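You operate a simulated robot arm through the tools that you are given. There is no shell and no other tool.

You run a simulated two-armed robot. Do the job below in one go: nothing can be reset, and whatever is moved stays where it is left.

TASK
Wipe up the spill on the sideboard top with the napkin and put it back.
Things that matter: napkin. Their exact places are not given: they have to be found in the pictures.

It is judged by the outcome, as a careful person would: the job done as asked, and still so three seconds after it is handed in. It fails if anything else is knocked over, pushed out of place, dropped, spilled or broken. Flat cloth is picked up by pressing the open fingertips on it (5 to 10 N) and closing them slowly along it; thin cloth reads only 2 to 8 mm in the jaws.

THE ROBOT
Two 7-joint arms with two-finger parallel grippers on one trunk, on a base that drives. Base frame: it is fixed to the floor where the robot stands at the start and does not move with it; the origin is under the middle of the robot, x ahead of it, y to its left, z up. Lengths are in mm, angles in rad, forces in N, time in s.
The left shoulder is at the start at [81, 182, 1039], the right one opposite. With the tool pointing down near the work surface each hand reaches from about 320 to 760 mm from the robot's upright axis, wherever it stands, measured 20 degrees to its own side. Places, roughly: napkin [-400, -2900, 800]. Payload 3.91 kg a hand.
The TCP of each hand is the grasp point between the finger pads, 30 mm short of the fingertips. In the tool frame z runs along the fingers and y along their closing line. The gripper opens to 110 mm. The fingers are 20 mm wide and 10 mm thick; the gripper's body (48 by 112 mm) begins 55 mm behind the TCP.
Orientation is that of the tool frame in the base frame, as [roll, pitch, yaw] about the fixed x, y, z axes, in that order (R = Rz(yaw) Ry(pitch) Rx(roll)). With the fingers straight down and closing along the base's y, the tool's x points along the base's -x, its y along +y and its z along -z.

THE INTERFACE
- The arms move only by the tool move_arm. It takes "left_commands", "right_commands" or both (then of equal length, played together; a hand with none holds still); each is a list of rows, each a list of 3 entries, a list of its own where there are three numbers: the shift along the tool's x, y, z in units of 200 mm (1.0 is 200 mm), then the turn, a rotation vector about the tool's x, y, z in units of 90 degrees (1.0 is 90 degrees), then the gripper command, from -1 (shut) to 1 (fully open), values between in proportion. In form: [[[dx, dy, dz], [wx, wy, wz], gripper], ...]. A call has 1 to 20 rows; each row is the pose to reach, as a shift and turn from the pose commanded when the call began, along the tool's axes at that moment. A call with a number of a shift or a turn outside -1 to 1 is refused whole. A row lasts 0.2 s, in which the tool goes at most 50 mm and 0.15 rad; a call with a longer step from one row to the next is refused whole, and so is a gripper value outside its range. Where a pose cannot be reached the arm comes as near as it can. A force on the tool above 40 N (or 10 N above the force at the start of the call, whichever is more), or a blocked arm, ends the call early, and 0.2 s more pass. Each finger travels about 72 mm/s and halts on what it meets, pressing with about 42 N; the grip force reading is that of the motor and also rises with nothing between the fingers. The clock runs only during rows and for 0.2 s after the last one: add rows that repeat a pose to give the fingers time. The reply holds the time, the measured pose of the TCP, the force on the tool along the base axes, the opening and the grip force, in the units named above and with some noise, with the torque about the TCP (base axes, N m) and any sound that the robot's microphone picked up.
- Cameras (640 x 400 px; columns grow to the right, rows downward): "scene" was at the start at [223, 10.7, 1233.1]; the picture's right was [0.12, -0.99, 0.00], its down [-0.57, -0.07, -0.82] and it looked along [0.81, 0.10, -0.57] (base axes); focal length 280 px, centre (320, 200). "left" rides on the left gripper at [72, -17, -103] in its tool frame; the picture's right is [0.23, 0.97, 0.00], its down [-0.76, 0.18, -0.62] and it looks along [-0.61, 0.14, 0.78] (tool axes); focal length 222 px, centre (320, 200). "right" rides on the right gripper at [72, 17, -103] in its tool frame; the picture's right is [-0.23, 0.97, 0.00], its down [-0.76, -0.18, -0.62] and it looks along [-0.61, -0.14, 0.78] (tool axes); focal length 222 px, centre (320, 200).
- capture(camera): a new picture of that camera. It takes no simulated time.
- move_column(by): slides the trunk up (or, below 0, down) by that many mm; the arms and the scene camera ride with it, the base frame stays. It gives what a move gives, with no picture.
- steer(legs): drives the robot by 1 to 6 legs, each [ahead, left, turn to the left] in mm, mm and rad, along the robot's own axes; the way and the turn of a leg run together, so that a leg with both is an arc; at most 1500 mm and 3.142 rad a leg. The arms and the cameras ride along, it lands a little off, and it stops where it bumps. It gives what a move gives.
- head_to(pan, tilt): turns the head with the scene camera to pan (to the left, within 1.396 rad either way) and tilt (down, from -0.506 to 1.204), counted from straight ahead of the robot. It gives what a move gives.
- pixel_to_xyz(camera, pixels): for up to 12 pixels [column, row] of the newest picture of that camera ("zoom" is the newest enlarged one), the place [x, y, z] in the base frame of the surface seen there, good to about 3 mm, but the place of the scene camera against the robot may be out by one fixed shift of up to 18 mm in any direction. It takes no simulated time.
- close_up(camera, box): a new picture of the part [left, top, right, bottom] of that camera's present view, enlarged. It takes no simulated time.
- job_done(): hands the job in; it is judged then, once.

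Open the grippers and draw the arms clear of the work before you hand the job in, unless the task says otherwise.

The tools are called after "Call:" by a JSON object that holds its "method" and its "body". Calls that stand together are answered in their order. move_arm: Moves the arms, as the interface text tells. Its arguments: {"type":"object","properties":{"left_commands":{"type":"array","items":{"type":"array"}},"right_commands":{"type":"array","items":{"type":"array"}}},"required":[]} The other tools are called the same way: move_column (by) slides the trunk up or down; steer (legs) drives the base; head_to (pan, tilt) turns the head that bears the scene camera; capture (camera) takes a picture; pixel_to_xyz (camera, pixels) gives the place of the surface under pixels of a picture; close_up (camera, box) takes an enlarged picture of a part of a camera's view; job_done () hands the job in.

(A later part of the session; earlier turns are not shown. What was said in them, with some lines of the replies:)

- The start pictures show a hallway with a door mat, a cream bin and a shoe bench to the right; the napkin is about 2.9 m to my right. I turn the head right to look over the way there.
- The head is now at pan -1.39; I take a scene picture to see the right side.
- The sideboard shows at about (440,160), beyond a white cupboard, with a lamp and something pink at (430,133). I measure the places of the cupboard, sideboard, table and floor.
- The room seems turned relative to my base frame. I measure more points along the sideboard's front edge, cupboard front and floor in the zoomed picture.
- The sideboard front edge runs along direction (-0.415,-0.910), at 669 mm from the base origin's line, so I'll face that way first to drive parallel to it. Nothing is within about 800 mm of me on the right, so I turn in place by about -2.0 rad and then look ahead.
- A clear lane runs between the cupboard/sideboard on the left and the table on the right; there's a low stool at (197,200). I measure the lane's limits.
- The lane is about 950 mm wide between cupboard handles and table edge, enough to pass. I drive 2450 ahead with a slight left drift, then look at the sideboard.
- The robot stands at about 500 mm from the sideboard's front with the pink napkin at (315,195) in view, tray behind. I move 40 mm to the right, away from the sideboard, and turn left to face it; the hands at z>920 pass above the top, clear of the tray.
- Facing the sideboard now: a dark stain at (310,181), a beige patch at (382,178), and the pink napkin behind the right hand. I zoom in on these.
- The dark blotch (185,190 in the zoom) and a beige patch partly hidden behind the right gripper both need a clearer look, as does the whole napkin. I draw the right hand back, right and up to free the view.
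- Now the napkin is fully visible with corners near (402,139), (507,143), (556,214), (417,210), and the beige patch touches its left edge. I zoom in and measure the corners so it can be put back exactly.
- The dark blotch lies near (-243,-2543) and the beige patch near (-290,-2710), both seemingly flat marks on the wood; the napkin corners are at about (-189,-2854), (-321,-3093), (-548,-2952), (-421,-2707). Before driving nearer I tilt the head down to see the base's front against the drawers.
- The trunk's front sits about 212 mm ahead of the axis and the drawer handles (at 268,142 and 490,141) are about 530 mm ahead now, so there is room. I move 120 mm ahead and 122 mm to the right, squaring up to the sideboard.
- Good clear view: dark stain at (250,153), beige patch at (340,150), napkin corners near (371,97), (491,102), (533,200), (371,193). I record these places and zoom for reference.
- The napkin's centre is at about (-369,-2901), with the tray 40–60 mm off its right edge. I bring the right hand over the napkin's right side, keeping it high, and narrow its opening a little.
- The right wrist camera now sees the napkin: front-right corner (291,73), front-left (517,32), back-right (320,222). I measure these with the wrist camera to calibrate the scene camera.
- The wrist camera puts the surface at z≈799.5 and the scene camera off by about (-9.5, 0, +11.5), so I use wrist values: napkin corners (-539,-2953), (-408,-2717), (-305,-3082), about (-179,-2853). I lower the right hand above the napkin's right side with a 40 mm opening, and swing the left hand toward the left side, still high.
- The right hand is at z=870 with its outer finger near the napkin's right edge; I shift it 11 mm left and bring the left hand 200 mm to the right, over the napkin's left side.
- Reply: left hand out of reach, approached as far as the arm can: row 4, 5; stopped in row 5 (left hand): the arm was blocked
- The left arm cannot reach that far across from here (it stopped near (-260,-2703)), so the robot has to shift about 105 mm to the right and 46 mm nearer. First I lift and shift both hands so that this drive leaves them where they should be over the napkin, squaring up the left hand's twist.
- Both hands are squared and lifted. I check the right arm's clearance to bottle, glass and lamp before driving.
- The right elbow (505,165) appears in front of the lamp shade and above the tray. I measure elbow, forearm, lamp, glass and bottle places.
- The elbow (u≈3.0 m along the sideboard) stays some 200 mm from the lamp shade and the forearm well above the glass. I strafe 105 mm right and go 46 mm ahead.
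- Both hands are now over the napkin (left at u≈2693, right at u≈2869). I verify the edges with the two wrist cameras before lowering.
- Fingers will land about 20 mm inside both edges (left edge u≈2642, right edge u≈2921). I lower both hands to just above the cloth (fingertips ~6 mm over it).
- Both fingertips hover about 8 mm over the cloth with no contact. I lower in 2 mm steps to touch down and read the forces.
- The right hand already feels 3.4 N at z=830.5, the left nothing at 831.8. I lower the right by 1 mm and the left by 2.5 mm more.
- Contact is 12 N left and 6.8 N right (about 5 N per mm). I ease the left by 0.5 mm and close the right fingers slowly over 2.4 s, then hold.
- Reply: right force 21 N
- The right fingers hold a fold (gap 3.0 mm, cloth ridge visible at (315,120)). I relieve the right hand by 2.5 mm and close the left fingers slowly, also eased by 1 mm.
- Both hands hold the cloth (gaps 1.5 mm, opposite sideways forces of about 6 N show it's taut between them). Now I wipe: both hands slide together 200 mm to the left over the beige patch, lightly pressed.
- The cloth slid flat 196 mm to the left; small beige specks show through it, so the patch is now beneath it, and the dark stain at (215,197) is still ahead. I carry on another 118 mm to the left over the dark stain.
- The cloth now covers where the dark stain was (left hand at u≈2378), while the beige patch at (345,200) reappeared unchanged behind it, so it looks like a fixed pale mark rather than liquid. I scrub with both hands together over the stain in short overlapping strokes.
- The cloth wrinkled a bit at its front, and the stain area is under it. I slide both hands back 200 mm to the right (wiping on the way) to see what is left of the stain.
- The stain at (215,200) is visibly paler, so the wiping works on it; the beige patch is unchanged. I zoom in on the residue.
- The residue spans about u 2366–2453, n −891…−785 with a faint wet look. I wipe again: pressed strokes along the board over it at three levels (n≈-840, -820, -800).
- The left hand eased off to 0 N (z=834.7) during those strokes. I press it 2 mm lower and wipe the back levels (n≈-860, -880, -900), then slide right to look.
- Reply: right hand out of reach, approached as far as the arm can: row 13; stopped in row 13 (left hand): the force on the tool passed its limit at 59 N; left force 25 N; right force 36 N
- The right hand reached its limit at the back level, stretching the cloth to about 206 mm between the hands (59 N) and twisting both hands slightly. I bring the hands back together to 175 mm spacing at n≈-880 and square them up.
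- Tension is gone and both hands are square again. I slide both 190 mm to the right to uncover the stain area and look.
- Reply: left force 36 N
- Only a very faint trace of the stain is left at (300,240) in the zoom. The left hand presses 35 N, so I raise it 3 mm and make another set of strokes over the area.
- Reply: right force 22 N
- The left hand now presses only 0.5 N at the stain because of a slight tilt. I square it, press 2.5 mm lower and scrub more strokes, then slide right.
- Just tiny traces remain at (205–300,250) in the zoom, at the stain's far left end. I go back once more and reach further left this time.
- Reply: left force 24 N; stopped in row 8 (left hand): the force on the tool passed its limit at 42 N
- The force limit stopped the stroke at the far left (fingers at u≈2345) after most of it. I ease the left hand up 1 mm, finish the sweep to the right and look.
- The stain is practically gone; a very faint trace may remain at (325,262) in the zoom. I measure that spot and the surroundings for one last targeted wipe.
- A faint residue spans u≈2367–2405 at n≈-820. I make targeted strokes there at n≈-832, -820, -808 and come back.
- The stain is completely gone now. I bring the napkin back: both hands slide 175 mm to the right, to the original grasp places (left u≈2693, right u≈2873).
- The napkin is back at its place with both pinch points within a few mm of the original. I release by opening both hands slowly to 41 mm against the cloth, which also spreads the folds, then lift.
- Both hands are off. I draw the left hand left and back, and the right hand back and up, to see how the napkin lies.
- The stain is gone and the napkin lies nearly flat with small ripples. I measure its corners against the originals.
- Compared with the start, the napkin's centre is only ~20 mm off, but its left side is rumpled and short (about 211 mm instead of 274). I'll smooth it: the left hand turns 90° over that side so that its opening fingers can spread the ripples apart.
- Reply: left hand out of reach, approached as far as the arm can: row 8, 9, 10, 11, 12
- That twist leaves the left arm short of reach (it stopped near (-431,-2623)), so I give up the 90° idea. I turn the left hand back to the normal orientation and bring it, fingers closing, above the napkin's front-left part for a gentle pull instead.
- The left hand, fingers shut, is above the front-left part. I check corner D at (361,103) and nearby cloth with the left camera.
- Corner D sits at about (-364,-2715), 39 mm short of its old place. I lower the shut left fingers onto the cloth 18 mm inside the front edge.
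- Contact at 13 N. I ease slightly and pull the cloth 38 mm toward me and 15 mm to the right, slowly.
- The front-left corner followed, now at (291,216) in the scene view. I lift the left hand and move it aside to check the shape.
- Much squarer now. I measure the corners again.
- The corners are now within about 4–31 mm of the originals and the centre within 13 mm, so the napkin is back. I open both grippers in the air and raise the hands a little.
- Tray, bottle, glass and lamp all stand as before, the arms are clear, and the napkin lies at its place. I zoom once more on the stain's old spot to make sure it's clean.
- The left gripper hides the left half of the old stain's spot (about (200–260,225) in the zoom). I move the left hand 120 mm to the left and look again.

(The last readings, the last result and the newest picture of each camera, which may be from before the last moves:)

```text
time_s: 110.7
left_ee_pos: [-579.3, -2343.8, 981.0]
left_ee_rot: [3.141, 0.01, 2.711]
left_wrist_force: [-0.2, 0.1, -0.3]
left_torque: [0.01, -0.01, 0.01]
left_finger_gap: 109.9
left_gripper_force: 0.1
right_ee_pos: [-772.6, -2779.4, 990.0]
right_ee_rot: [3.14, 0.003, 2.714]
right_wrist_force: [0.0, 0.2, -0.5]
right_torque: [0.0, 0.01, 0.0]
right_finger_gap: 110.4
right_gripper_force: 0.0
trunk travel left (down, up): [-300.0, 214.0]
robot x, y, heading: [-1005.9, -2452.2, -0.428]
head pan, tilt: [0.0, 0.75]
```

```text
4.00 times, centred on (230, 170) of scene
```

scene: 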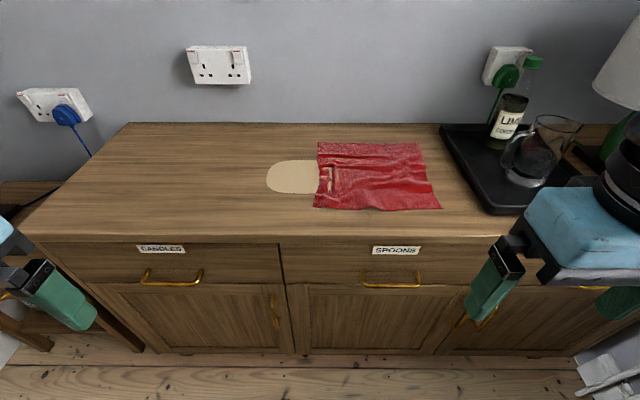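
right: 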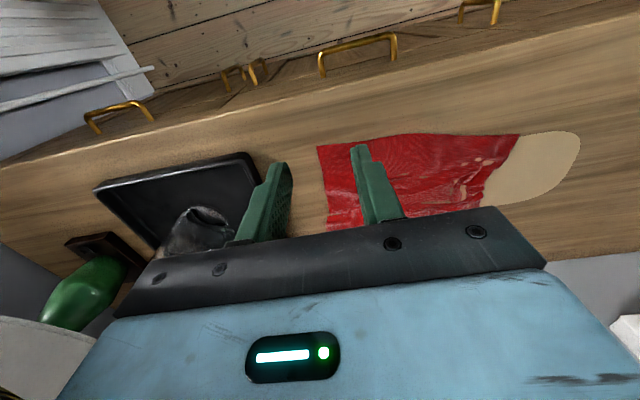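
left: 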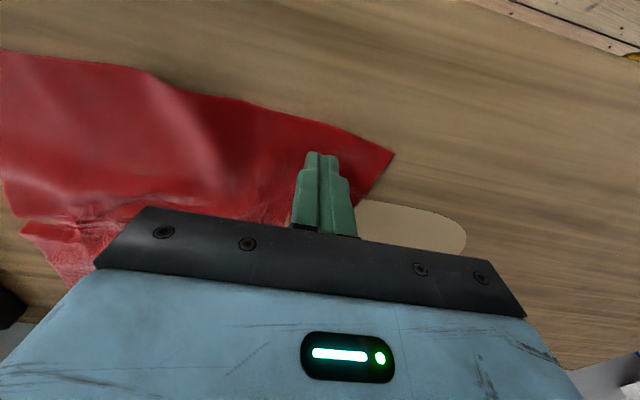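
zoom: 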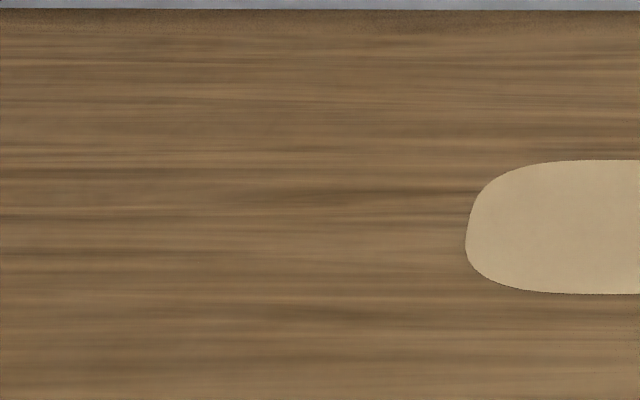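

The wood where the stain was is fully clean, the napkin lies back at its place, everything else is undisturbed, and both hands are open and clear. I hand the job in.

Call:
{"method": "job_done", "body": {}}

```text
The job is handed in.
```

The brown spill on the sideboard is wiped up, and the napkin is back where it was. I've handed the job in but haven't seen a verdict.

- **Spill:** it took several passes. In the last close-up no trace of it shows on the wood.
- **Napkin:** its centre is about 13 mm from where it started, and its corners are 4 to 31 mm off. It lies nearly flat, with some ripples along the left side.
- **Beige patch:** the pale patch next to the napkin did not fade, smear or move with any pass. I took it for a fixed mark on the wood rather than part of the spill.
- **Everything else:** the tray, bottle, glass and lamp look undisturbed. Both grippers are open, and the robot is backed off from the sideboard.
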